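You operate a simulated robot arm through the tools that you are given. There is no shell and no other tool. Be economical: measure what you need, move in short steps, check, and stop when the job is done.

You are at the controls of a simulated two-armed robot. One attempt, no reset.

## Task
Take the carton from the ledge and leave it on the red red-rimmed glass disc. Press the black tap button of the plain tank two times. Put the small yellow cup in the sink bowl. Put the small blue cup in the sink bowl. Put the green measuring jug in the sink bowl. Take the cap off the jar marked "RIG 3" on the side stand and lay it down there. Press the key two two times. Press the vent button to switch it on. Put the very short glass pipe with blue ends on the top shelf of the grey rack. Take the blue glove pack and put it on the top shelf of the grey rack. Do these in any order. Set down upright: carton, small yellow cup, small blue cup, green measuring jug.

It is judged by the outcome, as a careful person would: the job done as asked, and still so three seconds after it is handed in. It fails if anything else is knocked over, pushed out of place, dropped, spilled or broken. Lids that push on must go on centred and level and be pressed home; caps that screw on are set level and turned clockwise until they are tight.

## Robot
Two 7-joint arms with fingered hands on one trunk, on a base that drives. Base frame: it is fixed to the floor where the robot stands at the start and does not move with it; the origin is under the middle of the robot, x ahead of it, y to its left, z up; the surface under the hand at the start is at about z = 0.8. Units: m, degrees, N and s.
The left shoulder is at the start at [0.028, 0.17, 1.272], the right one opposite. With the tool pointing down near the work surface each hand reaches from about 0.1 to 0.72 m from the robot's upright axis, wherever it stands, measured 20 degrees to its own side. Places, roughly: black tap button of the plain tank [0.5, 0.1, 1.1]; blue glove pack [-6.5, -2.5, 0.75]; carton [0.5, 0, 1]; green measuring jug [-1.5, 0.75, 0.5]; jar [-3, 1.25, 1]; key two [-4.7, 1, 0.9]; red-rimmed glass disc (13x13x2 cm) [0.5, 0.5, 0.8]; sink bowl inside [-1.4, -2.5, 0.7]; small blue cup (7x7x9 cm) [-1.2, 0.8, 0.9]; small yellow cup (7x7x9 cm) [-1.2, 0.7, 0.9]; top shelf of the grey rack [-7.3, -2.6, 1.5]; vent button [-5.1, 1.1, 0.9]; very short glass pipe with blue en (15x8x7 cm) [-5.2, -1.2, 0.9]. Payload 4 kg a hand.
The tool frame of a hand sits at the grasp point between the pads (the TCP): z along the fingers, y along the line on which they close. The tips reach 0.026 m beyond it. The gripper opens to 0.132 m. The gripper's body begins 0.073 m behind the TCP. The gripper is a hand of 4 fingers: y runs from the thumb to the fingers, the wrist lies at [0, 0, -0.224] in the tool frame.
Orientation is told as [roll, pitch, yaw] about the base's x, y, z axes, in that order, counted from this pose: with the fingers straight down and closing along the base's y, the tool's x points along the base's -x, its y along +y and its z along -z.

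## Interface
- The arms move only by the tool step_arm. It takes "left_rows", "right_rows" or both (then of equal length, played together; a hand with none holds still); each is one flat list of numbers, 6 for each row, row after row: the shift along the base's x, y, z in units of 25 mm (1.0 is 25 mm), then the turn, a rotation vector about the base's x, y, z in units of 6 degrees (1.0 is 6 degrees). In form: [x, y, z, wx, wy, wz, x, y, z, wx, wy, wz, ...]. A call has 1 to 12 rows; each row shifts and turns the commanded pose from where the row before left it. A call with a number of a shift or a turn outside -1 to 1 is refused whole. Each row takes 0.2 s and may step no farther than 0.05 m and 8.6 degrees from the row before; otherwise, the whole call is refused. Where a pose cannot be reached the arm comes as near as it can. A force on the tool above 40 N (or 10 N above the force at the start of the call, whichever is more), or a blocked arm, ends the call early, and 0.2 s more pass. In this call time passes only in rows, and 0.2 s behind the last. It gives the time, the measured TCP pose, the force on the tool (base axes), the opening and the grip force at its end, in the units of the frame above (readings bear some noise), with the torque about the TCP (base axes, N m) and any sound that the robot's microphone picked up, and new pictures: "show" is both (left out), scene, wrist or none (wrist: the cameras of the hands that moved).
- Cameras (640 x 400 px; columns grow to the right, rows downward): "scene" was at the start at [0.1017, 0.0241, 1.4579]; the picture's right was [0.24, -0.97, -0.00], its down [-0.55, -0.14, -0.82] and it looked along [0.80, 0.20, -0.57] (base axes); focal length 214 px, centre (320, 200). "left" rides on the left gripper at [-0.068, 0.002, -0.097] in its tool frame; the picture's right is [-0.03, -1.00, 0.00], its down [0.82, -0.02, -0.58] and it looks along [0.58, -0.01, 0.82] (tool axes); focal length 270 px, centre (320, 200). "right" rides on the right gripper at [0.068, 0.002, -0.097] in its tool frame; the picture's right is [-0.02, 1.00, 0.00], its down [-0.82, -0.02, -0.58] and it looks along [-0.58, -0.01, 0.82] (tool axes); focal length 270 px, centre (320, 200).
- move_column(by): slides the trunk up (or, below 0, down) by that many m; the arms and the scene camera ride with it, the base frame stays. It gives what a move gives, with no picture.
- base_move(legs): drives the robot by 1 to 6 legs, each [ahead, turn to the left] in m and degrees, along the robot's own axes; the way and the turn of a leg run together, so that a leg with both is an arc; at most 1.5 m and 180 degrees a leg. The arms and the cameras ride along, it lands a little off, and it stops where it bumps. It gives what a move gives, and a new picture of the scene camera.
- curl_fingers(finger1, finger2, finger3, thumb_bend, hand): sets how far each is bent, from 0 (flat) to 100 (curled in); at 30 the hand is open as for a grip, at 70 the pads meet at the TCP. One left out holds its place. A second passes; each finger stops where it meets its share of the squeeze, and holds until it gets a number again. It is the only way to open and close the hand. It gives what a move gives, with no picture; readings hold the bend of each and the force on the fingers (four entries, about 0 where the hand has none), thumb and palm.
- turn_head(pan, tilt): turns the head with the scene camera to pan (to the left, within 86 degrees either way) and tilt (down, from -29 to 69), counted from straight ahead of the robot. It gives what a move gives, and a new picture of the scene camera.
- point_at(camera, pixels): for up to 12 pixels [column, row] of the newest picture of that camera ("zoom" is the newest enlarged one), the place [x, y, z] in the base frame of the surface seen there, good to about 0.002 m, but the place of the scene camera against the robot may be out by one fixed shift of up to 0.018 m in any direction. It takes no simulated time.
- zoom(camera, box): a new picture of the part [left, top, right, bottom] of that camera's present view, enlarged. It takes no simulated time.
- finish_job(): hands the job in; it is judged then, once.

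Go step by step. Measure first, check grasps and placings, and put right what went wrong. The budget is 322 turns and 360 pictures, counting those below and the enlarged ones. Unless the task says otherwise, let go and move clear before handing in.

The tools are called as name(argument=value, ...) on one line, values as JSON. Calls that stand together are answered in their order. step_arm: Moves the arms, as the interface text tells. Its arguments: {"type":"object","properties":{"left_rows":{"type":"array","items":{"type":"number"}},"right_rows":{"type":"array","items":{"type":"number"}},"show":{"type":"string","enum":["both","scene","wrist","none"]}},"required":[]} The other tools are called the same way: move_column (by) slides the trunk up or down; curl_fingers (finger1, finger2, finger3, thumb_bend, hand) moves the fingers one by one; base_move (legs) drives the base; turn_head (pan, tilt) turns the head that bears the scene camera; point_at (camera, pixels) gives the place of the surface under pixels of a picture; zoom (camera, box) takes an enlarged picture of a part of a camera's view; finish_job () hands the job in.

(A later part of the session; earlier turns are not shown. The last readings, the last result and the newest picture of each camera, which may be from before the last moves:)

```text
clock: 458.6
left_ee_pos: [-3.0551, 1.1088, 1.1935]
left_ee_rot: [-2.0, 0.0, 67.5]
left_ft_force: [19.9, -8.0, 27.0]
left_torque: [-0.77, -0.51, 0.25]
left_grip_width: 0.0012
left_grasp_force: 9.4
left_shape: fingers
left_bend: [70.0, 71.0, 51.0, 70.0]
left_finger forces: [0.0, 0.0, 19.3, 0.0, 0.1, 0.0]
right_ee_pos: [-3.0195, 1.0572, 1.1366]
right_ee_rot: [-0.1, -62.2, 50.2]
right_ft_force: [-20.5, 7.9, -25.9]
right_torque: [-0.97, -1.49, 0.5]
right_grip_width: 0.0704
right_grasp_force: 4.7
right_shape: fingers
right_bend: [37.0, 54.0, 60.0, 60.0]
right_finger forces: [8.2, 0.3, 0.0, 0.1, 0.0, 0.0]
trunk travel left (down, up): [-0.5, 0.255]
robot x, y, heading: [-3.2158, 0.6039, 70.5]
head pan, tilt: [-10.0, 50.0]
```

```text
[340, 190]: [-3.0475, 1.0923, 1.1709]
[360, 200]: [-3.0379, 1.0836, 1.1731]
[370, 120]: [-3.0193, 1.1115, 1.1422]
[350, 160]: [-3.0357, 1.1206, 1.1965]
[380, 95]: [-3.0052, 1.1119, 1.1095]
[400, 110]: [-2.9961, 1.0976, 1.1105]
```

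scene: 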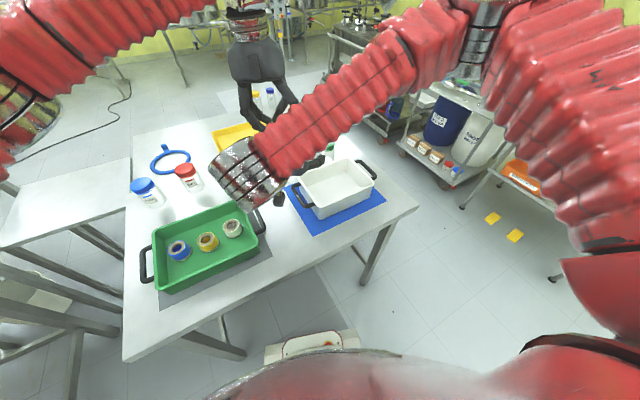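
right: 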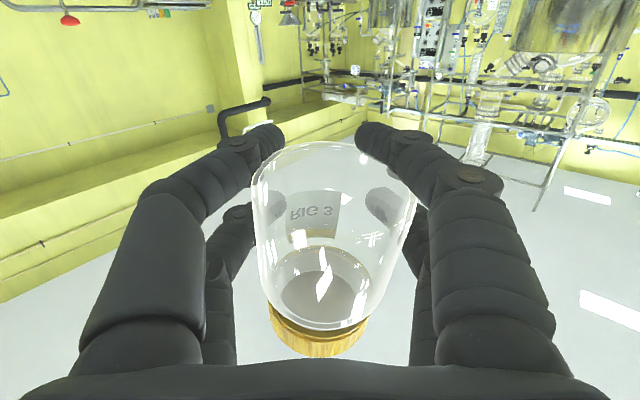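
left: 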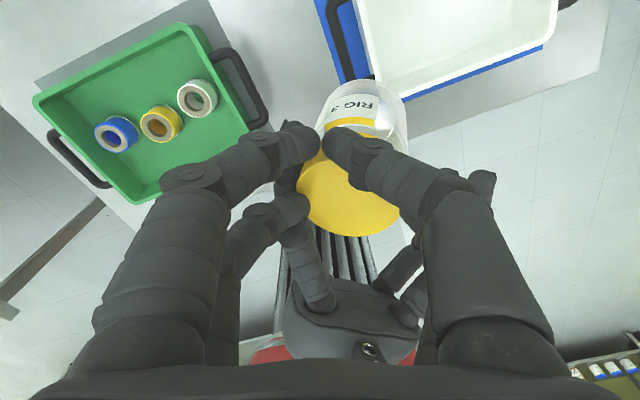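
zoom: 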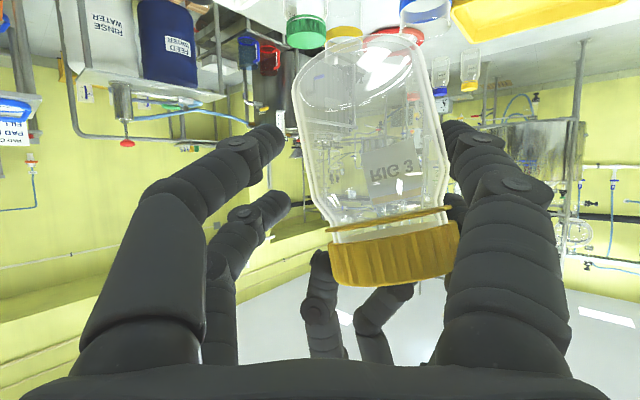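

The right view shows the jar nearly upright, offset to one side of the right hand. I'll shift the right hand 2 cm toward it and close on it.

curl_fingers(hand="right", finger1=38, finger2=38, finger3=44, thumb_bend=44)

step_arm(right_rows=[-0.3, 0.26, 0, 0, 0, 0, -0.3, 0.26, 0, 0, 0, 0], show="none")

curl_fingers(hand="right", finger1=62, finger2=62, finger3=62, thumb_bend=62)

zoom(camera="right", box=[0, 0, 640, 400])

```text
clock: 459.6
left_ee_pos: [-3.0556, 1.1091, 1.193]
left_ee_rot: [-1.9, 0.0, 67.6]
left_ft_force: [17.8, 2.1, 24.1]
left_torque: [-0.44, -0.15, 0.23]
left_grip_width: 0.0013
left_grasp_force: 7.6
left_shape: fingers
left_bend: [70.0, 71.0, 51.0, 70.0]
left_finger forces: [0.0, 0.0, 14.7, 0.0, 0.0, 0.0]
right_ee_pos: [-3.0192, 1.058, 1.1374]
right_ee_rot: [0.0, -62.3, 50.2]
right_ft_force: [-18.1, -1.7, -25.4]
right_torque: [-0.8, -1.76, 0.81]
right_grip_width: 0.1026
right_grasp_force: 2.3
right_shape: fingers
right_bend: [34.0, 34.0, 44.0, 44.0]
right_finger forces: [3.4, 0.0, 0.0, 0.0, 0.0, 0.1]
trunk travel left (down, up): [-0.5, 0.255]
robot x, y, heading: [-3.2132, 0.6065, 70.7]
head pan, tilt: [-10.0, 50.0]
```

```text
clock: 460.2
left_ee_pos: [-3.0565, 1.1095, 1.1896]
left_ee_rot: [-1.6, 0.2, 67.7]
left_ft_force: [12.6, 8.2, 12.9]
left_torque: [0.0, 0.09, -0.18]
left_grip_width: 0.0
left_grasp_force: 7.8
left_shape: fingers
left_bend: [70.0, 68.0, 56.0, 71.0]
left_finger forces: [0.0, 0.0, 9.3, 0.0, 5.6, 0.0]
right_ee_pos: [-3.0348, 1.0697, 1.1383]
right_ee_rot: [0.1, -62.5, 49.9]
right_ft_force: [-12.6, -8.4, -13.6]
right_torque: [-0.16, -1.07, 0.81]
right_grip_width: 0.0974
right_grasp_force: 0.2
right_shape: fingers
right_bend: [37.0, 35.0, 44.0, 44.0]
right_finger forces: [0.4, 0.0, 0.0, 0.0, 0.0, 0.1]
trunk travel left (down, up): [-0.5, 0.255]
robot x, y, heading: [-3.2095, 0.6041, 70.7]
head pan, tilt: [-10.0, 50.0]
```

```text
clock: 461.2
left_ee_pos: [-3.0552, 1.109, 1.1914]
left_ee_rot: [-1.8, 0.3, 67.6]
left_ft_force: [13.5, -5.3, 9.9]
left_torque: [-0.3, -0.31, 0.1]
left_grip_width: 0.0001
left_grasp_force: 7.2
left_shape: fingers
left_bend: [70.0, 67.0, 56.0, 71.0]
left_finger forces: [0.0, 0.0, 12.3, 0.0, 2.4, 0.1]
right_ee_pos: [-3.0362, 1.0696, 1.1381]
right_ee_rot: [0.2, -62.4, 50.0]
right_ft_force: [-15.5, 4.9, -10.1]
right_torque: [-0.39, -0.74, 0.34]
right_grip_width: 0.0632
right_grasp_force: 5.0
right_shape: fingers
right_bend: [43.0, 56.0, 62.0, 60.0]
right_finger forces: [7.9, 0.1, 0.1, 0.1, 2.9, 0.0]
trunk travel left (down, up): [-0.5, 0.255]
robot x, y, heading: [-3.2116, 0.6055, 70.8]
head pan, tilt: [-10.0, 50.0]
```

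```text
1.00 times, centred on (320, 200) of right (not enlarged: the box is as wide or as high as the picture)
```

zoom: 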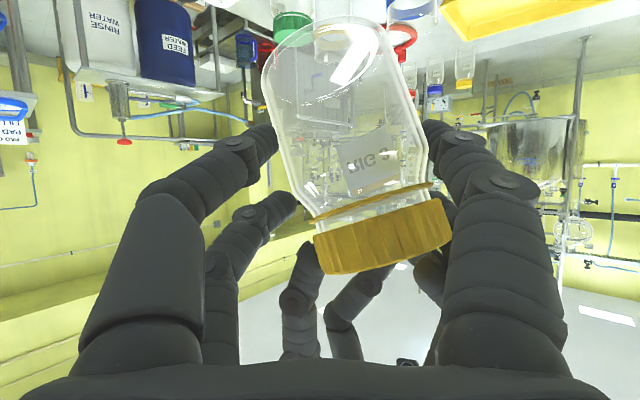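

Now the jar sits between the front digits. Squeezing to secure it.

curl_fingers(hand="right", finger1=68, finger2=62, finger3=62, thumb_bend=72)

curl_fingers(hand="left", finger1=46, finger2=46, finger3=46, thumb_bend=46)

zoom(camera="right", box=[0, 0, 640, 400])

```text
clock: 462.2
left_ee_pos: [-3.0559, 1.1091, 1.1912]
left_ee_rot: [-1.7, 0.0, 67.6]
left_ft_force: [10.7, -4.1, 9.4]
left_torque: [-0.24, 0.02, 0.1]
left_grip_width: 0.0005
left_grasp_force: 4.5
left_shape: fingers
left_bend: [70.0, 65.0, 57.0, 71.0]
left_finger forces: [0.1, 0.0, 8.5, 0.0, 1.0, 0.0]
right_ee_pos: [-3.0345, 1.0694, 1.1381]
right_ee_rot: [0.0, -62.6, 50.0]
right_ft_force: [-9.0, 5.4, -9.9]
right_torque: [-0.44, -0.77, 0.21]
right_grip_width: 0.0614
right_grasp_force: 17.0
right_shape: fingers
right_bend: [40.0, 56.0, 62.0, 66.0]
right_finger forces: [8.2, 16.7, 0.0, 0.0, 8.3, 0.0]
trunk travel left (down, up): [-0.5, 0.255]
robot x, y, heading: [-3.2104, 0.6059, 70.8]
head pan, tilt: [-10.0, 50.0]
```

```text
clock: 463.2
left_ee_pos: [-3.0563, 1.1095, 1.1909]
left_ee_rot: [-1.8, 0.2, 67.6]
left_ft_force: [7.1, -1.9, 6.1]
left_torque: [-0.07, 0.06, 0.07]
left_grip_width: 0.079
left_grasp_force: 0.0
left_shape: fingers
left_bend: [46.0, 67.0, 46.0, 46.0]
left_finger forces: [0.0, 0.0, 0.0, 0.0, 0.1, 0.1]
right_ee_pos: [-3.0345, 1.0691, 1.1385]
right_ee_rot: [0.0, -62.6, 49.8]
right_ft_force: [-6.5, 1.8, -6.2]
right_torque: [-0.25, -0.47, 0.11]
right_grip_width: 0.0605
right_grasp_force: 7.3
right_shape: fingers
right_bend: [40.0, 58.0, 62.0, 66.0]
right_finger forces: [5.9, 0.1, 0.0, 0.0, 8.5, 0.0]
trunk travel left (down, up): [-0.5, 0.255]
robot x, y, heading: [-3.208, 0.6039, 70.8]
head pan, tilt: [-10.0, 50.0]
```

```text
1.00 times, centred on (320, 200) of right (not enlarged: the box is as wide or as high as the picture)
```

zoom: 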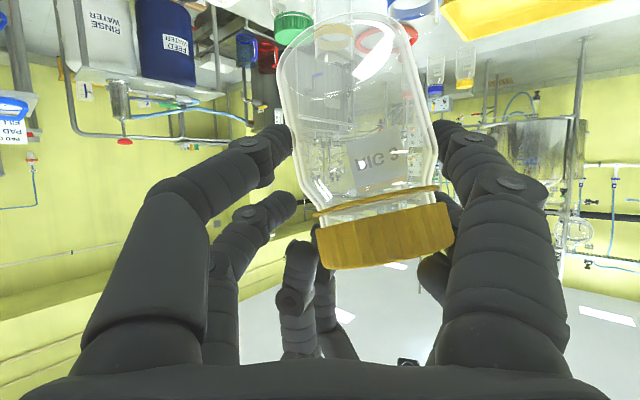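

The jar is held upright by the right thumb and first finger. I'll lift the left clear and measure the cap to re-grip it centred.

step_arm(left_rows=[0, 0, 0.9, 0, 0, 0, 0, 0, 0.9, 0, 0, 0, 0, 0, 0.6, 0, 0, -0.9, 0, 0, 0, 0, 0, -0.9, 0, 0, 0, 0, 0, -0.9, 0, 0, 0, 0, 0, -0.9, 0, 0, 0, 0, 0, -0.9, 0, 0, 0, 0, 0, -0.9], show="wrist")

point_at(camera="left", pixels=[[320, 150], [320, 180], [350, 180], [370, 200], [340, 200], [380, 180], [360, 220], [400, 190]])

```text
clock: 465.0
left_ee_pos: [-3.0569, 1.1086, 1.25]
left_ee_rot: [-1.7, 0.0, 35.1]
left_ft_force: [0.4, -0.3, -0.1]
left_torque: [0.02, -0.02, -0.01]
left_grip_width: 0.0788
left_grasp_force: 0.1
left_shape: fingers
left_bend: [46.0, 46.0, 46.0, 46.0]
left_finger forces: [0.0, 0.1, 0.0, 0.0, 0.0, 0.0]
right_ee_pos: [-3.0344, 1.0689, 1.1388]
right_ee_rot: [0.1, -62.5, 50.0]
right_ft_force: [0.7, 0.8, -0.3]
right_torque: [-0.02, 0.0, -0.02]
right_grip_width: 0.06
right_grasp_force: 10.4
right_shape: fingers
right_bend: [41.0, 59.0, 62.0, 66.0]
right_finger forces: [5.5, 5.0, 0.0, 0.1, 9.7, 0.0]
trunk travel left (down, up): [-0.5, 0.255]
robot x, y, heading: [-3.2136, 0.6037, 70.7]
head pan, tilt: [-10.0, 50.0]
```

left: 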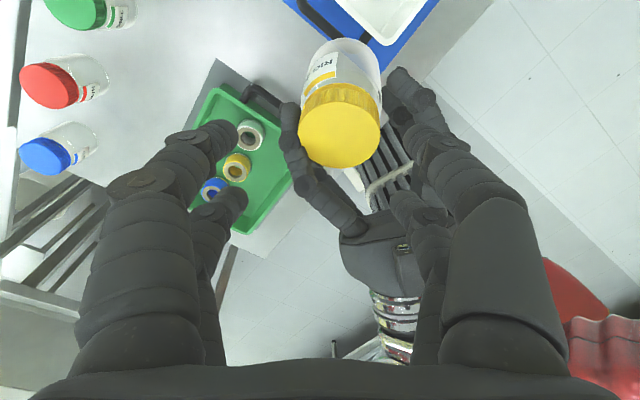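

```text
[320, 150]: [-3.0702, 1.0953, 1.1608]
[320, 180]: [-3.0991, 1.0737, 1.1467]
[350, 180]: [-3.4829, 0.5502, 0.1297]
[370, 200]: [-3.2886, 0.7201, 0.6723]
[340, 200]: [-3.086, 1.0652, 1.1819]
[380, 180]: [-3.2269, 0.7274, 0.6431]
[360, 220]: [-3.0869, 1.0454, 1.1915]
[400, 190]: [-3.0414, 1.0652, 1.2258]
```

point_at(camera="left", pixels=[[340, 135], [310, 130], [370, 140], [340, 110], [335, 160], [345, 60]])

```text
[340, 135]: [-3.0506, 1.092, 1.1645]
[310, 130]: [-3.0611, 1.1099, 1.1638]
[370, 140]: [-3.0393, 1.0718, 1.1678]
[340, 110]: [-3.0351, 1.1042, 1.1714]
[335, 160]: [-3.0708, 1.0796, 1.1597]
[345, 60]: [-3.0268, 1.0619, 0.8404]
```

step_arm(left_rows=[0.12, -0.35, -0.7, 0, 0, 0, 0.12, -0.35, -0.8, 0, 0, 0, 0, 0, -0.8, 0, 0, 0, 0, 0, -0.7, 0, 0, 0], show="none")

curl_fingers(hand="left", finger1=66, finger2=66, finger3=66, thumb_bend=66)

```text
clock: 466.0
left_ee_pos: [-3.051, 1.092, 1.175]
left_ee_rot: [-1.8, 0.2, 35.2]
left_ft_force: [-3.7, 1.5, 4.2]
left_torque: [-0.02, -0.02, -0.07]
left_grip_width: 0.0774
left_grasp_force: 0.1
left_shape: fingers
left_bend: [45.0, 45.0, 46.0, 47.0]
left_finger forces: [0.0, 0.1, 0.0, 0.1, 0.0, 0.1]
right_ee_pos: [-3.0342, 1.0694, 1.1374]
right_ee_rot: [-0.2, -62.5, 50.0]
right_ft_force: [4.1, -1.0, -3.7]
right_torque: [-0.1, 0.12, 0.0]
right_grip_width: 0.0602
right_grasp_force: 9.8
right_shape: fingers
right_bend: [41.0, 59.0, 58.0, 66.0]
right_finger forces: [5.3, 4.4, 0.0, 0.0, 10.0, 0.1]
trunk travel left (down, up): [-0.5, 0.255]
robot x, y, heading: [-3.2135, 0.6047, 70.4]
head pan, tilt: [-10.0, 50.0]
```

```text
clock: 467.0
left_ee_pos: [-3.0509, 1.0923, 1.1743]
left_ee_rot: [-1.7, 0.1, 35.3]
left_ft_force: [1.3, 1.3, -3.4]
left_torque: [0.13, -0.08, -0.01]
left_grip_width: 0.056
left_grasp_force: 7.4
left_shape: fingers
left_bend: [49.0, 48.0, 57.0, 62.0]
left_finger forces: [0.0, 0.1, 6.1, 0.1, 8.8, 0.0]
right_ee_pos: [-3.0353, 1.0702, 1.1384]
right_ee_rot: [0.1, -62.6, 49.9]
right_ft_force: [-1.3, -0.8, 2.8]
right_torque: [-0.04, 0.04, 0.03]
right_grip_width: 0.0599
right_grasp_force: 8.4
right_shape: fingers
right_bend: [41.0, 61.0, 62.0, 66.0]
right_finger forces: [6.3, 0.0, 0.1, 0.1, 9.8, 0.0]
trunk travel left (down, up): [-0.5, 0.255]
robot x, y, heading: [-3.2124, 0.6057, 70.6]
head pan, tilt: [-10.0, 50.0]
```

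curl_fingers(hand="right", finger1=37, finger2=50, finger3=50, thumb_bend=61)

curl_fingers(hand="left", finger1=67, finger2=67, finger3=67, thumb_bend=67)

zoom(camera="left", box=[0, 0, 640, 400])

```text
clock: 468.0
left_ee_pos: [-3.0499, 1.0916, 1.175]
left_ee_rot: [-1.6, 0.1, 35.2]
left_ft_force: [11.0, 3.1, -6.4]
left_torque: [0.13, -0.33, -0.12]
left_grip_width: 0.0576
left_grasp_force: 8.7
left_shape: fingers
left_bend: [48.0, 48.0, 57.0, 61.0]
left_finger forces: [0.0, 0.1, 5.5, 0.0, 11.8, 0.0]
right_ee_pos: [-3.0358, 1.0694, 1.1379]
right_ee_rot: [0.0, -62.6, 49.9]
right_ft_force: [-12.0, -3.1, 6.3]
right_torque: [0.1, 0.03, 0.42]
right_grip_width: 0.0713
right_grasp_force: 13.2
right_shape: fingers
right_bend: [37.0, 49.0, 50.0, 60.0]
right_finger forces: [0.1, 24.5, 0.0, 0.0, 1.6, 0.0]
trunk travel left (down, up): [-0.5, 0.255]
robot x, y, heading: [-3.2136, 0.6056, 70.8]
head pan, tilt: [-10.0, 50.0]
```

```text
clock: 469.0
left_ee_pos: [-3.051, 1.0919, 1.1751]
left_ee_rot: [-1.7, 0.1, 35.2]
left_ft_force: [9.1, 1.7, -4.6]
left_torque: [0.11, -0.13, -0.04]
left_grip_width: 0.0586
left_grasp_force: 9.3
left_shape: fingers
left_bend: [47.0, 49.0, 57.0, 61.0]
left_finger forces: [0.0, 0.0, 5.8, 0.0, 12.8, 0.1]
right_ee_pos: [-3.0346, 1.07, 1.1382]
right_ee_rot: [-0.1, -62.5, 49.9]
right_ft_force: [-9.0, -1.1, 4.2]
right_torque: [-0.05, -0.07, 0.33]
right_grip_width: 0.0712
right_grasp_force: 12.9
right_shape: fingers
right_bend: [37.0, 48.0, 50.0, 60.0]
right_finger forces: [0.0, 24.8, 0.0, 0.0, 1.7, 0.0]
trunk travel left (down, up): [-0.5, 0.255]
robot x, y, heading: [-3.212, 0.6019, 70.7]
head pan, tilt: [-10.0, 50.0]
```

```text
1.00 times, centred on (320, 200) of left (not enlarged: the box is as wide or as high as the picture)
```

zoom: 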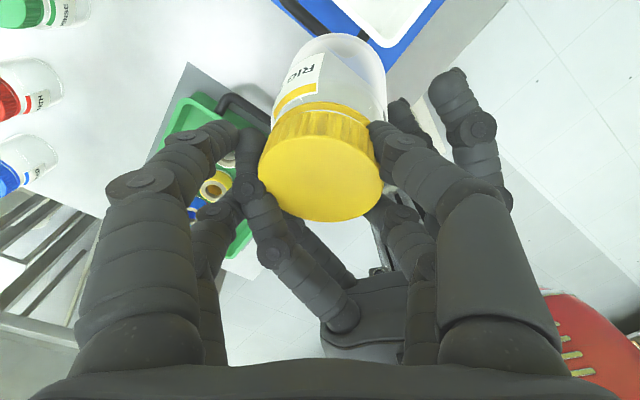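

A right digit sits between the cap and the left fingers. I'll slide the right hand down and back so that the left digits can close on the cap.

step_arm(right_rows=[0, 0, -0.5, 0, 0, 0, -0.1, -0.1, -0.6, 0, 0, 0, -0.2, -0.2, -0.6, 0, 0, 0], show="none")

curl_fingers(hand="left", finger1=68, finger2=68, finger3=66, thumb_bend=66)

zoom(camera="left", box=[0, 0, 640, 400])

```text
clock: 469.8
left_ee_pos: [-3.0501, 1.0931, 1.1762]
left_ee_rot: [-1.6, 0.0, 35.2]
left_ft_force: [4.7, -0.4, 1.9]
left_torque: [-0.05, -0.14, 0.04]
left_grip_width: 0.0232
left_grasp_force: 6.2
left_shape: fingers
left_bend: [62.0, 67.0, 60.0, 65.0]
left_finger forces: [4.6, 0.0, 3.8, 0.0, 4.0, 0.0]
right_ee_pos: [-3.0413, 1.0609, 1.0942]
right_ee_rot: [-0.2, -62.5, 50.2]
right_ft_force: [-4.4, 0.0, -3.9]
right_torque: [-0.17, -0.17, 0.05]
right_grip_width: 0.0696
right_grasp_force: 3.4
right_shape: fingers
right_bend: [37.0, 47.0, 49.0, 61.0]
right_finger forces: [0.1, 5.6, 0.7, 0.0, 0.0, 0.1]
trunk travel left (down, up): [-0.5, 0.255]
robot x, y, heading: [-3.216, 0.6063, 70.6]
head pan, tilt: [-10.0, 50.0]
```

```text
clock: 470.8
left_ee_pos: [-3.0503, 1.092, 1.1754]
left_ee_rot: [-1.7, 0.1, 35.2]
left_ft_force: [5.1, -0.2, 5.6]
left_torque: [0.07, -0.18, -0.01]
left_grip_width: 0.0232
left_grasp_force: 8.2
left_shape: fingers
left_bend: [63.0, 68.0, 60.0, 65.0]
left_finger forces: [6.1, 0.0, 5.1, 0.0, 4.8, 0.1]
right_ee_pos: [-3.0424, 1.0608, 1.0948]
right_ee_rot: [-0.1, -62.6, 50.1]
right_ft_force: [-5.7, 0.0, -6.2]
right_torque: [-0.23, -0.25, 0.13]
right_grip_width: 0.0694
right_grasp_force: 4.9
right_shape: fingers
right_bend: [37.0, 47.0, 49.0, 61.0]
right_finger forces: [0.0, 7.9, 1.3, 0.0, 0.0, 0.1]
trunk travel left (down, up): [-0.5, 0.255]
robot x, y, heading: [-3.2115, 0.6043, 70.9]
head pan, tilt: [-10.0, 50.0]
```

```text
1.00 times, centred on (320, 200) of left (not enlarged: the box is as wide or as high as the picture)
```

zoom: 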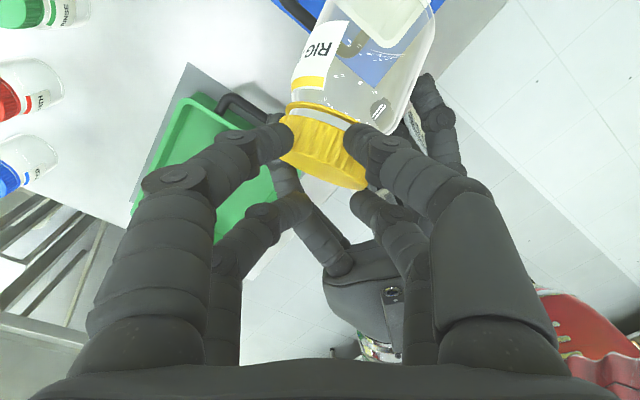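

The left now holds the jar horizontally by the cap. I'll retract the right hand, then lay the jar down gently in the clear corridor.

step_arm(right_rows=[-0.5, -0.6, -0.2, 0, 0, 0, -0.5, -0.6, -0.2, 0, 0, 0, -0.4, -0.6, 0, 0, 0, 0, 0.3, -0.6, 0, 0, 0, 0, 0.8, -0.3, 0.2, 0, 0, 0, 0.8, 0, 0.2, 0, 0, 0, 0.8, 0, 0.2, 0, 0, 0, 0.8, 0, 0.2, 0, 0, 0, 0.8, 0, 0.2, 0, 0, 0, 0.8, 0, 0, 0, 0, 0], show="none")

step_arm(left_rows=[-0.2, 0.1, 0.2, 0, 0, 1, -0.2, 0.1, 0, 0, 0, 1, -0.2, 0.1, 0, 0, 0, 1, -0.2, 0.1, 0, 0, 0, 1, -0.2, 0.1, 0, 0, 0, 1, -0.2, 0.1, 0, 0, 0, 1, -0.2, 0.1, 0, 0, 0, 1, -0.2, 0.1, 0, 0, 0, 1, 0, 0, -0.5, 0, 0, 1, 0, 0, -0.5, 0, 0, 1, 0, 0, -0.5, 0, 0, 1], show="wrist")

```text
clock: 473.0
left_ee_pos: [-3.0503, 1.091, 1.1759]
left_ee_rot: [-1.7, 0.1, 35.2]
left_ft_force: [-0.5, -1.3, -0.9]
left_torque: [0.02, 0.03, -0.03]
left_grip_width: 0.0108
left_grasp_force: 0.1
left_shape: fingers
left_bend: [68.0, 68.0, 66.0, 66.0]
left_finger forces: [0.0, 0.1, 0.0, 0.0, 0.0, 0.1]
right_ee_pos: [-2.9484, 0.9933, 1.1105]
right_ee_rot: [0.0, -62.6, 49.9]
right_ft_force: [0.8, 0.1, -0.1]
right_torque: [0.0, 0.01, 0.02]
right_grip_width: 0.0697
right_grasp_force: 0.1
right_shape: fingers
right_bend: [37.0, 50.0, 50.0, 61.0]
right_finger forces: [0.0, 0.0, 0.1, 0.1, 0.0, 0.0]
trunk travel left (down, up): [-0.5, 0.255]
robot x, y, heading: [-3.2174, 0.5988, 70.5]
head pan, tilt: [-10.0, 50.0]
```

```text
clock: 475.4
left_ee_pos: [-3.0901, 1.1123, 1.1433]
left_ee_rot: [-1.6, 0.1, 101.2]
left_ft_force: [0.4, -0.1, 0.0]
left_torque: [0.0, 0.02, 0.01]
left_grip_width: 0.0109
left_grasp_force: 0.2
left_shape: fingers
left_bend: [68.0, 68.0, 66.0, 66.0]
left_finger forces: [0.0, 0.0, 0.0, 0.0, 0.0, 0.0]
right_ee_pos: [-2.9486, 0.993, 1.1094]
right_ee_rot: [0.0, -62.6, 50.0]
right_ft_force: [-0.2, 1.1, -0.9]
right_torque: [0.01, -0.03, 0.03]
right_grip_width: 0.0693
right_grasp_force: 0.0
right_shape: fingers
right_bend: [37.0, 50.0, 50.0, 61.0]
right_finger forces: [0.1, 0.0, 0.1, 0.0, 0.0, 0.1]
trunk travel left (down, up): [-0.5, 0.255]
robot x, y, heading: [-3.2129, 0.6016, 70.7]
head pan, tilt: [-10.0, 50.0]
```

left: 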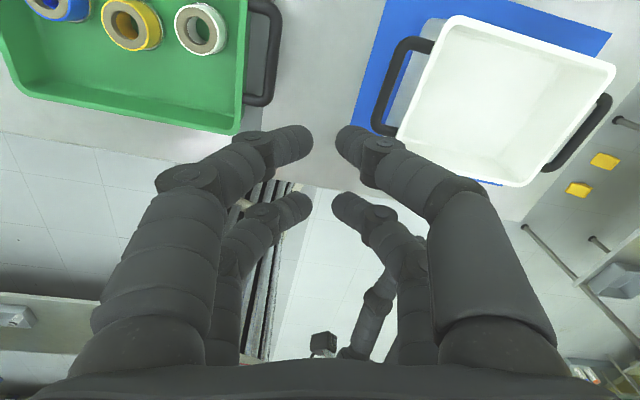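

The jar has slipped from the left hand. I'll look for it.

turn_head(pan=0, tilt=62)

```text
clock: 476.2
left_ee_pos: [-3.0913, 1.1126, 1.1448]
left_ee_rot: [-1.5, 0.1, 101.2]
left_ft_force: [-0.3, -0.5, 1.2]
left_torque: [-0.01, 0.01, -0.01]
left_grip_width: 0.0109
left_grasp_force: 0.0
left_shape: fingers
left_bend: [68.0, 68.0, 66.0, 66.0]
left_finger forces: [0.0, 0.0, 0.2, 0.0, 0.0, 0.1]
right_ee_pos: [-2.9476, 0.9933, 1.111]
right_ee_rot: [0.0, -62.6, 49.9]
right_ft_force: [0.0, -0.1, -0.3]
right_torque: [0.03, 0.05, -0.02]
right_grip_width: 0.0693
right_grasp_force: 0.1
right_shape: fingers
right_bend: [37.0, 50.0, 50.0, 61.0]
right_finger forces: [0.0, 0.1, 0.0, 0.0, 0.1, 0.1]
trunk travel left (down, up): [-0.5, 0.255]
robot x, y, heading: [-3.2108, 0.6072, 70.6]
head pan, tilt: [0.0, 62.0]
```

scene: 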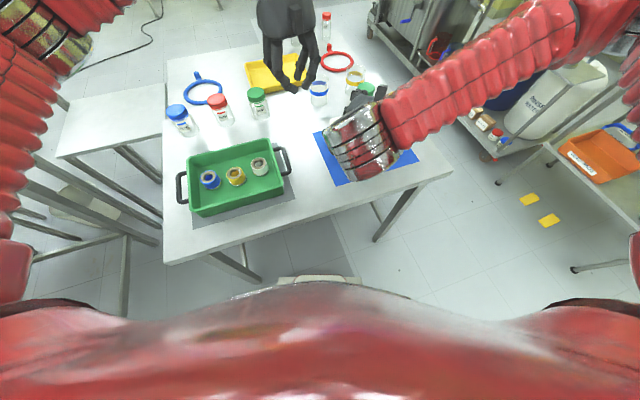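

zoom(camera="right", box=[0, 0, 640, 400])

```text
1.00 times, centred on (320, 200) of right (not enlarged: the box is as wide or as high as the picture)
```

zoom: 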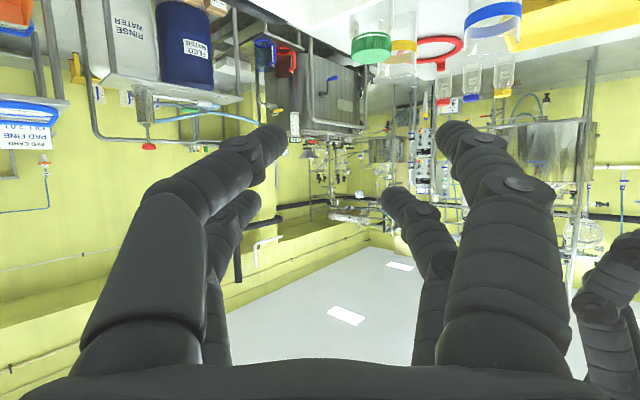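

step_arm(right_rows=[0.45, -0.3, 0.15, -0.77, 0.64, 0, 0.45, -0.3, 0.15, -0.77, 0.64, 0, 0.45, -0.3, 0.15, -0.77, 0.64, 0, 0.45, -0.3, 0.15, -0.77, 0.64, 0, 0.45, -0.3, 0.15, -0.77, 0.64, 0, 0.45, -0.3, 0.15, -0.77, 0.64, 0, 0.45, -0.3, 0.15, -0.77, 0.64, 0, 0.45, -0.3, 0.15, -0.77, 0.64, 0, 0.45, -0.3, 0.15, -0.77, 0.64, 0, 0.45, -0.3, 0.15, -0.77, 0.64, 0], show="scene")

```text
clock: 478.4
left_ee_pos: [-3.09, 1.113, 1.1422]
left_ee_rot: [-1.6, 0.1, 101.2]
left_ft_force: [-0.5, 0.3, 0.1]
left_torque: [0.01, 0.0, -0.02]
left_grip_width: 0.0108
left_grasp_force: 0.1
left_shape: fingers
left_bend: [68.0, 68.0, 66.0, 66.0]
left_finger forces: [0.0, 0.0, 0.1, 0.1, 0.1, 0.0]
right_ee_pos: [-2.8364, 0.9201, 1.1491]
right_ee_rot: [-0.2, -2.3, 50.1]
right_ft_force: [-0.1, 0.3, 0.8]
right_torque: [0.01, 0.02, 0.01]
right_grip_width: 0.0696
right_grasp_force: 0.2
right_shape: fingers
right_bend: [37.0, 50.0, 50.0, 61.0]
right_finger forces: [0.0, 0.0, 0.0, 0.0, 0.0, 0.0]
trunk travel left (down, up): [-0.5, 0.255]
robot x, y, heading: [-3.2131, 0.6059, 70.7]
head pan, tilt: [0.0, 62.0]
```

scene: 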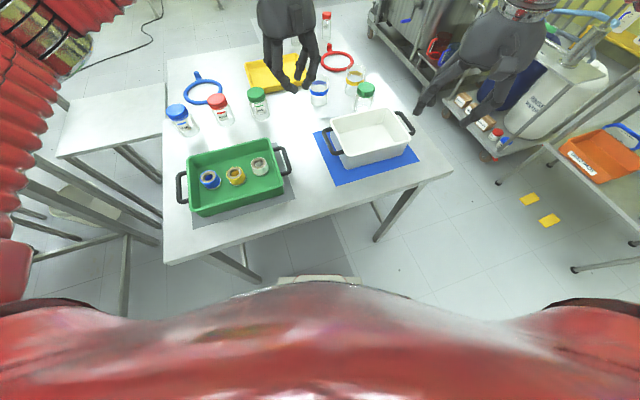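

The jar is no longer on the stand; it must have fallen to the floor. I'll go on with the other tasks and come back if the budget allows. Tucking the left hand and backing away, toward the keys near (-4.7,1).

step_arm(left_rows=[-0.9, -0.2, 0.2, 0, 0, -1, -0.9, -0.2, 0, 0, 0, -1, -0.9, -0.2, 0, 0, 0, -1, -0.9, -0.3, 0, 0, 0, -1, -0.9, -0.3, 0, 0, 0, -1, -0.9, -0.3, 0, 0, 0, 0, -0.9, -0.3, 0, 0, 0, 0], show="none")

base_move(legs=[[-0.3, 0], [0, 45]])

base_move(legs=[[0, 45]])

```text
clock: 480.0
left_ee_pos: [-3.2492, 1.0661, 1.1486]
left_ee_rot: [-1.7, 0.2, 71.1]
left_ft_force: [-0.3, 0.1, 0.5]
left_torque: [0.0, -0.01, 0.01]
left_grip_width: 0.0105
left_grasp_force: 0.0
left_shape: fingers
left_bend: [68.0, 68.0, 66.0, 66.0]
left_finger forces: [0.0, 0.0, 0.1, 0.1, 0.0, 0.0]
right_ee_pos: [-2.8368, 0.919, 1.1495]
right_ee_rot: [-0.3, -2.6, 50.2]
right_ft_force: [0.8, -0.4, -0.6]
right_torque: [0.01, 0.0, 0.0]
right_grip_width: 0.0693
right_grasp_force: 0.0
right_shape: fingers
right_bend: [37.0, 50.0, 50.0, 61.0]
right_finger forces: [0.0, 0.1, 0.0, 0.1, 0.0, 0.1]
trunk travel left (down, up): [-0.5, 0.255]
robot x, y, heading: [-3.2147, 0.6063, 70.7]
head pan, tilt: [0.0, 62.0]
```

```text
clock: 484.4
left_ee_pos: [-3.6647, 0.6196, 1.1491]
left_ee_rot: [-1.6, 0.2, 116.4]
left_ft_force: [-0.2, -0.2, 0.7]
left_torque: [-0.01, 0.02, 0.01]
left_grip_width: 0.0105
left_grasp_force: 0.0
left_shape: fingers
left_bend: [68.0, 68.0, 66.0, 66.0]
left_finger forces: [0.0, 0.0, 0.0, 0.0, 0.1, 0.0]
right_ee_pos: [-3.2701, 0.8085, 1.1483]
right_ee_rot: [-0.3, -2.4, 95.3]
right_ft_force: [-0.9, 0.2, 0.0]
right_torque: [-0.03, 0.0, -0.05]
right_grip_width: 0.0696
right_grasp_force: 0.0
right_shape: fingers
right_bend: [37.0, 50.0, 50.0, 61.0]
right_finger forces: [0.0, 0.0, 0.0, 0.0, 0.0, 0.1]
trunk travel left (down, up): [-0.5, 0.255]
robot x, y, heading: [-3.274, 0.3398, 115.6]
head pan, tilt: [0.0, 62.0]
```

scene: 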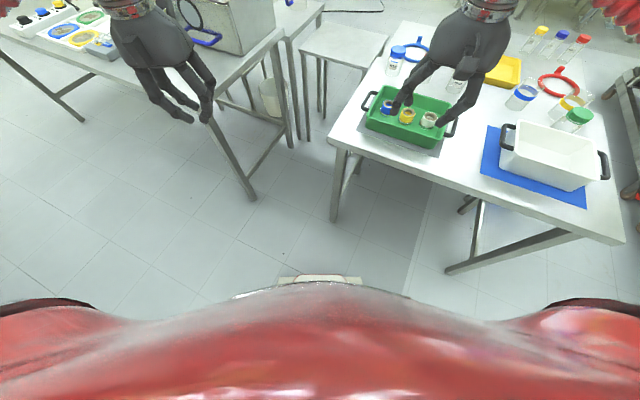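

```text
clock: 487.1
left_ee_pos: [-3.7096, 0.2778, 1.1477]
left_ee_rot: [-1.7, 0.1, 161.5]
left_ft_force: [-0.5, -0.3, -0.8]
left_torque: [0.01, 0.0, -0.03]
left_grip_width: 0.0104
left_grasp_force: 0.0
left_shape: fingers
left_bend: [68.0, 68.0, 66.0, 66.0]
left_finger forces: [0.0, 0.1, 0.0, 0.0, 0.0, 0.0]
right_ee_pos: [-3.5648, 0.6884, 1.15]
right_ee_rot: [-0.3, -2.5, 140.4]
right_ft_force: [-0.4, 0.0, 0.1]
right_torque: [0.02, 0.01, 0.01]
right_grip_width: 0.0694
right_grasp_force: 0.1
right_shape: fingers
right_bend: [37.0, 50.0, 50.0, 61.0]
right_finger forces: [0.1, 0.1, 0.1, 0.1, 0.0, 0.0]
trunk travel left (down, up): [-0.5, 0.255]
robot x, y, heading: [-3.2323, 0.3539, 160.7]
head pan, tilt: [0.0, 62.0]
```

scene: 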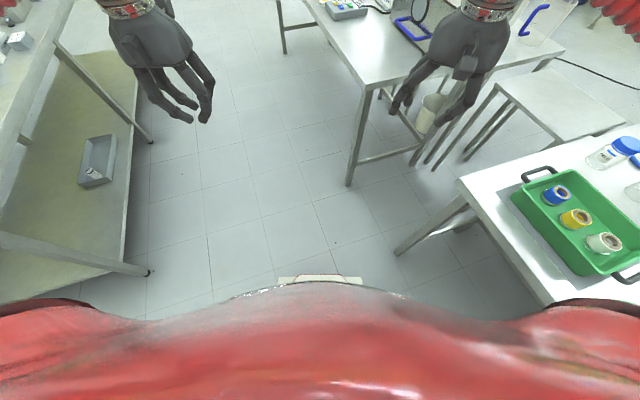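

point_at(camera="scene", pixels=[[150, 272], [150, 140], [349, 183], [420, 160], [95, 175], [345, 12], [370, 60]])

turn_head(pan=-25, tilt=35)

```text
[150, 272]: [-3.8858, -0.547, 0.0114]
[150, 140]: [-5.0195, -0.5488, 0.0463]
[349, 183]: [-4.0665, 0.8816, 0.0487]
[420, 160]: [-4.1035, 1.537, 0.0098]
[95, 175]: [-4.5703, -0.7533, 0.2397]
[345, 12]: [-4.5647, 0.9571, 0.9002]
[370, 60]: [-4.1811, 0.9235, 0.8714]
```

```text
clock: 488.0
left_ee_pos: [-3.7082, 0.2772, 1.1494]
left_ee_rot: [-1.7, 0.1, 161.5]
left_ft_force: [-1.7, 0.0, 0.4]
left_torque: [-0.04, -0.01, -0.01]
left_grip_width: 0.0103
left_grasp_force: 0.0
left_shape: fingers
left_bend: [68.0, 68.0, 66.0, 66.0]
left_finger forces: [0.1, 0.0, 0.1, 0.0, 0.0, 0.1]
right_ee_pos: [-3.5647, 0.6895, 1.1501]
right_ee_rot: [-0.3, -2.5, 140.4]
right_ft_force: [-0.8, -0.5, 0.3]
right_torque: [-0.01, -0.01, 0.01]
right_grip_width: 0.0694
right_grasp_force: 0.0
right_shape: fingers
right_bend: [37.0, 50.0, 50.0, 61.0]
right_finger forces: [0.1, 0.0, 0.1, 0.0, 0.0, 0.0]
trunk travel left (down, up): [-0.5, 0.255]
robot x, y, heading: [-3.2326, 0.3571, 160.7]
head pan, tilt: [-25.0, 35.0]
```

scene: 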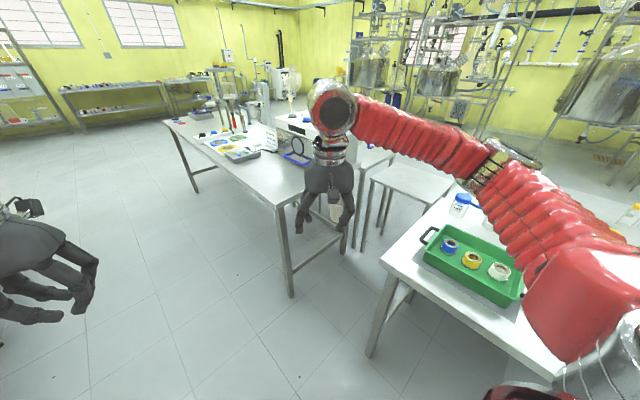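

The key table's front edge is at y about 0.9. I'll drive along the corridor at y 0.35 and then face it.

base_move(legs=[[0, 19], [1.45, 0], [0, -45]])

base_move(legs=[[0, -44]])

turn_head(pan=0, tilt=45)

```text
clock: 498.8
left_ee_pos: [-5.1355, 0.4774, 1.1486]
left_ee_rot: [-1.7, 0.0, 136.2]
left_ft_force: [1.3, 0.2, 0.3]
left_torque: [0.01, -0.01, -0.03]
left_grip_width: 0.0102
left_grasp_force: 0.1
left_shape: fingers
left_bend: [68.0, 68.0, 66.0, 66.0]
left_finger forces: [0.1, 0.0, 0.0, 0.0, 0.0, 0.0]
right_ee_pos: [-4.8273, 0.7889, 1.1511]
right_ee_rot: [-0.3, -2.6, 115.1]
right_ft_force: [0.1, 0.5, 1.0]
right_torque: [-0.03, -0.02, 0.03]
right_grip_width: 0.0697
right_grasp_force: 0.1
right_shape: fingers
right_bend: [37.0, 50.0, 50.0, 61.0]
right_finger forces: [0.1, 0.0, 0.0, 0.0, 0.0, 0.0]
trunk travel left (down, up): [-0.5, 0.255]
robot x, y, heading: [-4.6986, 0.3161, 135.6]
head pan, tilt: [-25.0, 35.0]
```

scene: 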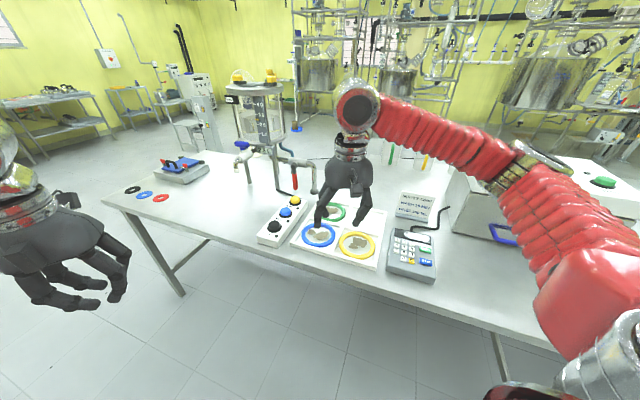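

```text
clock: 501.4
left_ee_pos: [-4.9379, 0.7016, 1.1504]
left_ee_rot: [-1.7, 0.0, 93.1]
left_ft_force: [-0.5, 0.4, 0.7]
left_torque: [0.01, 0.0, -0.02]
left_grip_width: 0.0106
left_grasp_force: 0.0
left_shape: fingers
left_bend: [68.0, 68.0, 66.0, 66.0]
left_finger forces: [0.1, 0.0, 0.0, 0.0, 0.1, 0.0]
right_ee_pos: [-4.501, 0.72, 1.1501]
right_ee_rot: [-0.2, -2.6, 71.9]
right_ft_force: [-0.5, -0.3, 0.1]
right_torque: [0.01, 0.03, -0.01]
right_grip_width: 0.0698
right_grasp_force: 0.1
right_shape: fingers
right_bend: [37.0, 50.0, 50.0, 61.0]
right_finger forces: [0.0, 0.0, 0.1, 0.0, 0.0, 0.0]
trunk travel left (down, up): [-0.5, 0.255]
robot x, y, heading: [-4.728, 0.2836, 92.8]
head pan, tilt: [-25.0, 35.0]
```

scene: 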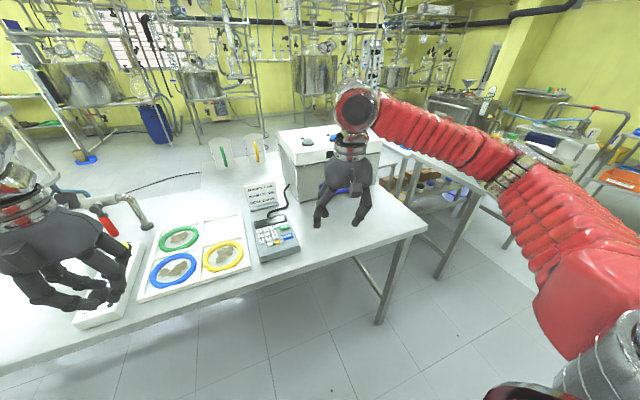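

```text
clock: 502.3
left_ee_pos: [-4.9375, 0.7016, 1.1505]
left_ee_rot: [-1.7, 0.0, 93.1]
left_ft_force: [-0.3, -0.7, 0.5]
left_torque: [-0.01, 0.0, 0.01]
left_grip_width: 0.0101
left_grasp_force: 0.0
left_shape: fingers
left_bend: [68.0, 68.0, 66.0, 66.0]
left_finger forces: [0.0, 0.1, 0.1, 0.0, 0.0, 0.0]
right_ee_pos: [-4.501, 0.7208, 1.1506]
right_ee_rot: [-0.3, -2.4, 72.0]
right_ft_force: [0.1, 1.3, -1.0]
right_torque: [0.0, -0.01, 0.0]
right_grip_width: 0.0698
right_grasp_force: 0.0
right_shape: fingers
right_bend: [37.0, 50.0, 50.0, 61.0]
right_finger forces: [0.0, 0.1, 0.0, 0.0, 0.0, 0.1]
trunk travel left (down, up): [-0.5, 0.255]
robot x, y, heading: [-4.7311, 0.2862, 92.5]
head pan, tilt: [0.0, 45.0]
```

scene: 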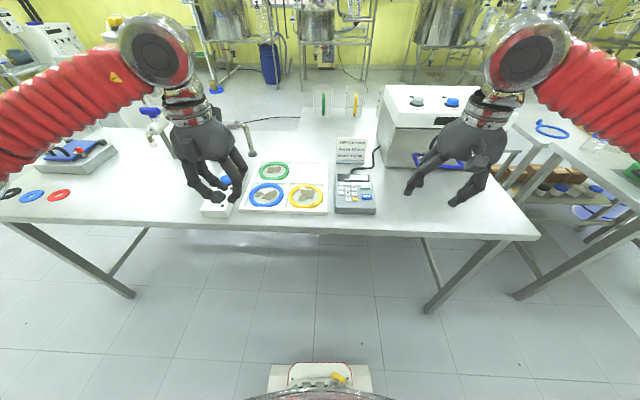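

The keypad is at (355,195) and a button box at (215,205), hidden by the left hand. I'll drive a bit closer and zoom in.

step_arm(left_rows=[-1, 0, 0, 0, 0, 0, -1, 0, 0, 0, 0, 0, -1, 0, 0, 0, 0, 0, -1, 0, 0, 0, 0, 0], show="none")

base_move(legs=[[0.22, -2]])

zoom(camera="scene", box=[180, 140, 400, 260])

```text
clock: 503.3
left_ee_pos: [-5.0384, 0.7008, 1.1507]
left_ee_rot: [-1.7, 0.1, 93.1]
left_ft_force: [-0.2, 0.3, 0.2]
left_torque: [0.01, -0.01, -0.02]
left_grip_width: 0.0104
left_grasp_force: 0.0
left_shape: fingers
left_bend: [68.0, 68.0, 66.0, 66.0]
left_finger forces: [0.0, 0.0, 0.0, 0.1, 0.0, 0.0]
right_ee_pos: [-4.5002, 0.7192, 1.1514]
right_ee_rot: [-0.3, -2.6, 71.9]
right_ft_force: [0.1, 0.5, 0.0]
right_torque: [0.0, 0.01, -0.02]
right_grip_width: 0.0694
right_grasp_force: 0.0
right_shape: fingers
right_bend: [37.0, 50.0, 50.0, 61.0]
right_finger forces: [0.0, 0.0, 0.1, 0.0, 0.0, 0.0]
trunk travel left (down, up): [-0.5, 0.255]
robot x, y, heading: [-4.7269, 0.2865, 92.6]
head pan, tilt: [0.0, 45.0]
```

```text
clock: 505.0
left_ee_pos: [-5.0302, 0.9311, 1.1492]
left_ee_rot: [-1.6, 0.2, 91.0]
left_ft_force: [0.2, 0.4, -0.1]
left_torque: [-0.02, -0.02, 0.01]
left_grip_width: 0.0102
left_grasp_force: 0.1
left_shape: fingers
left_bend: [68.0, 68.0, 66.0, 66.0]
left_finger forces: [0.0, 0.0, 0.1, 0.0, 0.1, 0.0]
right_ee_pos: [-4.4909, 0.9322, 1.1511]
right_ee_rot: [-0.3, -2.3, 70.0]
right_ft_force: [-0.2, -0.2, -0.4]
right_torque: [-0.04, -0.01, -0.01]
right_grip_width: 0.0697
right_grasp_force: 0.0
right_shape: fingers
right_bend: [37.0, 50.0, 50.0, 61.0]
right_finger forces: [0.0, 0.0, 0.0, 0.0, 0.0, 0.0]
trunk travel left (down, up): [-0.5, 0.255]
robot x, y, heading: [-4.7351, 0.5059, 91.0]
head pan, tilt: [0.0, 45.0]
```

scene: 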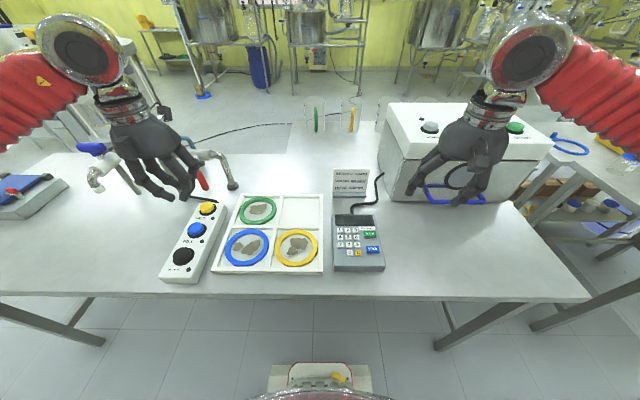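

```text
2.91 times, centred on (290, 200) of scene
```

zoom: 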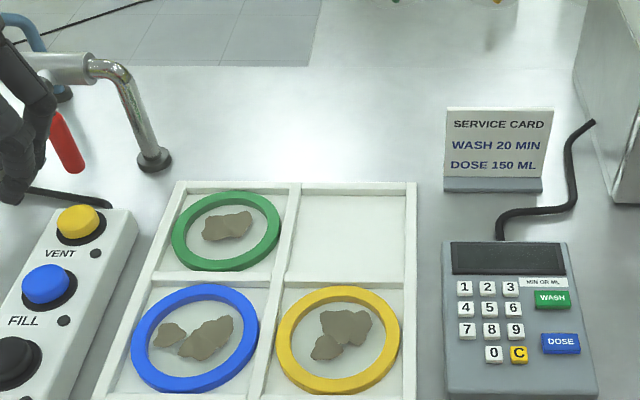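

"VENT" is under the yellow button (77,222 in the zoom), and key 2 is at (487,288). Measuring both.

point_at(camera="zoom", pixels=[[77, 220], [60, 253], [44, 283], [487, 288], [464, 288], [511, 287], [487, 309], [500, 257], [450, 350], [95, 253]])

zoom(camera="scene", box=[150, 190, 240, 290])

```text
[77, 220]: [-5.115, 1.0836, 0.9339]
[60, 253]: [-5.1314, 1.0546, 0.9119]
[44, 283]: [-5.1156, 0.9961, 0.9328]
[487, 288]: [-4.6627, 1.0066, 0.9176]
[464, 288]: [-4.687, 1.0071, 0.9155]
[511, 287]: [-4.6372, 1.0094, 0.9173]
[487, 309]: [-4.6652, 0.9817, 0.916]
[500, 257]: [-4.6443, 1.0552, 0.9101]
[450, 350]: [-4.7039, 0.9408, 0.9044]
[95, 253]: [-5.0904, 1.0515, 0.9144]
```

```text
4.00 times, centred on (195, 240) of scene
```

zoom: 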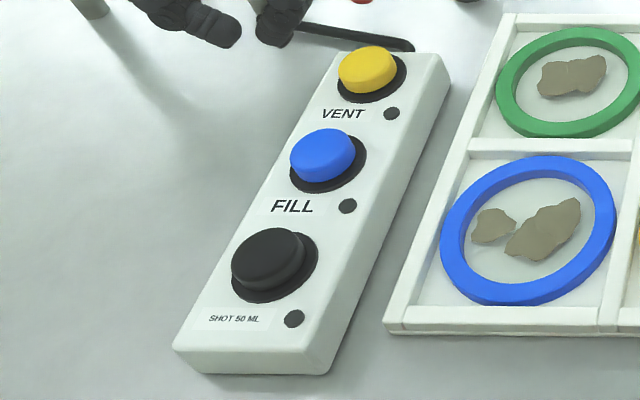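

point_at(camera="scene", pixels=[[203, 178], [207, 190], [215, 155], [228, 175], [233, 186], [196, 155], [208, 207], [185, 175]])

```text
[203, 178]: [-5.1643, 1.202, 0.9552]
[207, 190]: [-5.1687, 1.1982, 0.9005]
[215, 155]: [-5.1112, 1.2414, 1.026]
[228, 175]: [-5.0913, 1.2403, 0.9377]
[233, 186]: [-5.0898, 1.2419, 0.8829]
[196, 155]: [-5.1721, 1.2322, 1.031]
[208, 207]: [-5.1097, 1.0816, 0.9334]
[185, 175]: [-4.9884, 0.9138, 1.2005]
```

The pipes are behind at y ≥ 1.2, clear. Moving the closed left fingertips above the yellow VENT button and pressing in small steps.

curl_fingers(hand="left", finger1=70, finger2=70, finger3=70, thumb_bend=70)

step_arm(left_rows=[-0.47, 0.87, -0.6, 0, 0, 0, -0.47, 0.87, -0.6, 0, 0, 0, -0.47, 0.87, -0.6, 0, 0, 0, -0.47, 0.87, -0.6, 0, 0, 0, -0.47, 0.87, -0.6, 0, 0, 0, -0.47, 0.87, -0.6, 0, 0, 0, -0.47, 0.87, -0.6, 0, 0, 0, 0, 0, -0.9, 0, 0, 0], show="wrist")

```text
clock: 506.0
left_ee_pos: [-5.03, 0.9314, 1.1513]
left_ee_rot: [-1.7, 0.0, 91.2]
left_ft_force: [0.1, 0.4, -0.2]
left_torque: [0.0, 0.01, -0.02]
left_grip_width: 0.0015
left_grasp_force: 0.0
left_shape: fingers
left_bend: [70.0, 70.0, 70.0, 70.0]
left_finger forces: [0.0, 0.0, 0.0, 0.1, 0.0, 0.0]
right_ee_pos: [-4.4921, 0.9297, 1.152]
right_ee_rot: [-0.4, -2.5, 70.1]
right_ft_force: [-0.8, -0.1, 0.0]
right_torque: [0.01, -0.02, 0.0]
right_grip_width: 0.0696
right_grasp_force: 0.1
right_shape: fingers
right_bend: [37.0, 50.0, 50.0, 61.0]
right_finger forces: [0.1, 0.1, 0.0, 0.0, 0.1, 0.0]
trunk travel left (down, up): [-0.5, 0.255]
robot x, y, heading: [-4.7322, 0.508, 90.5]
head pan, tilt: [0.0, 45.0]
```

```text
clock: 507.8
left_ee_pos: [-5.1143, 1.085, 1.0226]
left_ee_rot: [-1.7, 0.0, 91.0]
left_ft_force: [-0.6, 0.2, 0.1]
left_torque: [-0.02, -0.04, -0.02]
left_grip_width: 0.0015
left_grasp_force: 0.1
left_shape: fingers
left_bend: [70.0, 70.0, 70.0, 70.0]
left_finger forces: [0.0, 0.0, 0.1, 0.0, 0.0, 0.0]
right_ee_pos: [-4.4916, 0.9302, 1.1519]
right_ee_rot: [-0.3, -2.6, 70.0]
right_ft_force: [-0.7, -0.2, -0.7]
right_torque: [-0.01, -0.01, 0.04]
right_grip_width: 0.0698
right_grasp_force: 0.1
right_shape: fingers
right_bend: [37.0, 50.0, 50.0, 61.0]
right_finger forces: [0.0, 0.0, 0.0, 0.1, 0.0, 0.0]
trunk travel left (down, up): [-0.5, 0.255]
robot x, y, heading: [-4.7318, 0.5047, 90.6]
head pan, tilt: [0.0, 45.0]
```

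left: 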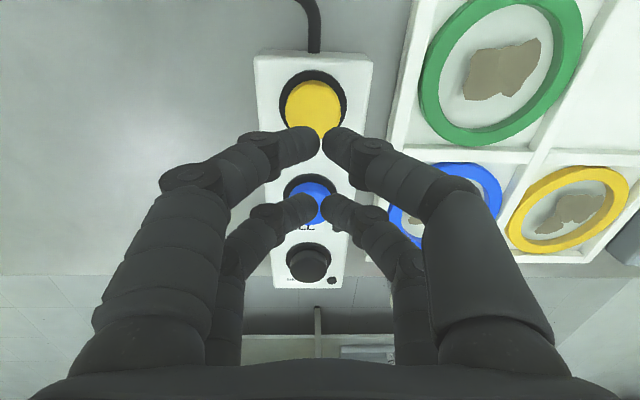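

point_at(camera="left", pixels=[[313, 100], [292, 100], [335, 100], [313, 82], [313, 120], [305, 190], [305, 265]])

```text
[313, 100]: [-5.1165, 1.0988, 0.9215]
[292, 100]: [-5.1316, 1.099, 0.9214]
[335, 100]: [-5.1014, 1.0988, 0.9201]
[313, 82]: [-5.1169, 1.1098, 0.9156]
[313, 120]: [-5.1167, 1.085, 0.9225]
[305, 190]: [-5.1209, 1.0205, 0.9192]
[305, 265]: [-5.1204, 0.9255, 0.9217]
```

Yellow centre (-5.1165,1.094), top z 0.922; the front finger pair is over it, and the back pair is clear of the blue button. Pressing.

step_arm(left_rows=[0, 0, -0.9, 0, 0, 0, 0, 0, -0.9, 0, 0, 0, 0, 0, -0.8, 0, 0, 0, 0, 0, -0.25, 0, 0, 0, 0, 0, -0.2, 0, 0, 0], show="none")

```text
clock: 509.0
left_ee_pos: [-5.1134, 1.0828, 0.9479]
left_ee_rot: [-1.7, 0.1, 91.2]
left_ft_force: [-0.5, 0.9, 0.7]
left_torque: [0.05, 0.05, -0.01]
left_grip_width: 0.0011
left_grasp_force: 0.2
left_shape: fingers
left_bend: [70.0, 70.0, 70.0, 70.0]
left_finger forces: [1.1, 0.1, 0.0, 0.0, 0.0, 0.0]
right_ee_pos: [-4.4923, 0.93, 1.1522]
right_ee_rot: [-0.3, -2.5, 70.0]
right_ft_force: [-0.7, 1.1, -0.3]
right_torque: [-0.02, -0.02, 0.01]
right_grip_width: 0.0694
right_grasp_force: 0.0
right_shape: fingers
right_bend: [37.0, 50.0, 50.0, 61.0]
right_finger forces: [0.0, 0.1, 0.0, 0.0, 0.0, 0.1]
trunk travel left (down, up): [-0.5, 0.255]
robot x, y, heading: [-4.7372, 0.5035, 90.6]
head pan, tilt: [0.0, 45.0]
```

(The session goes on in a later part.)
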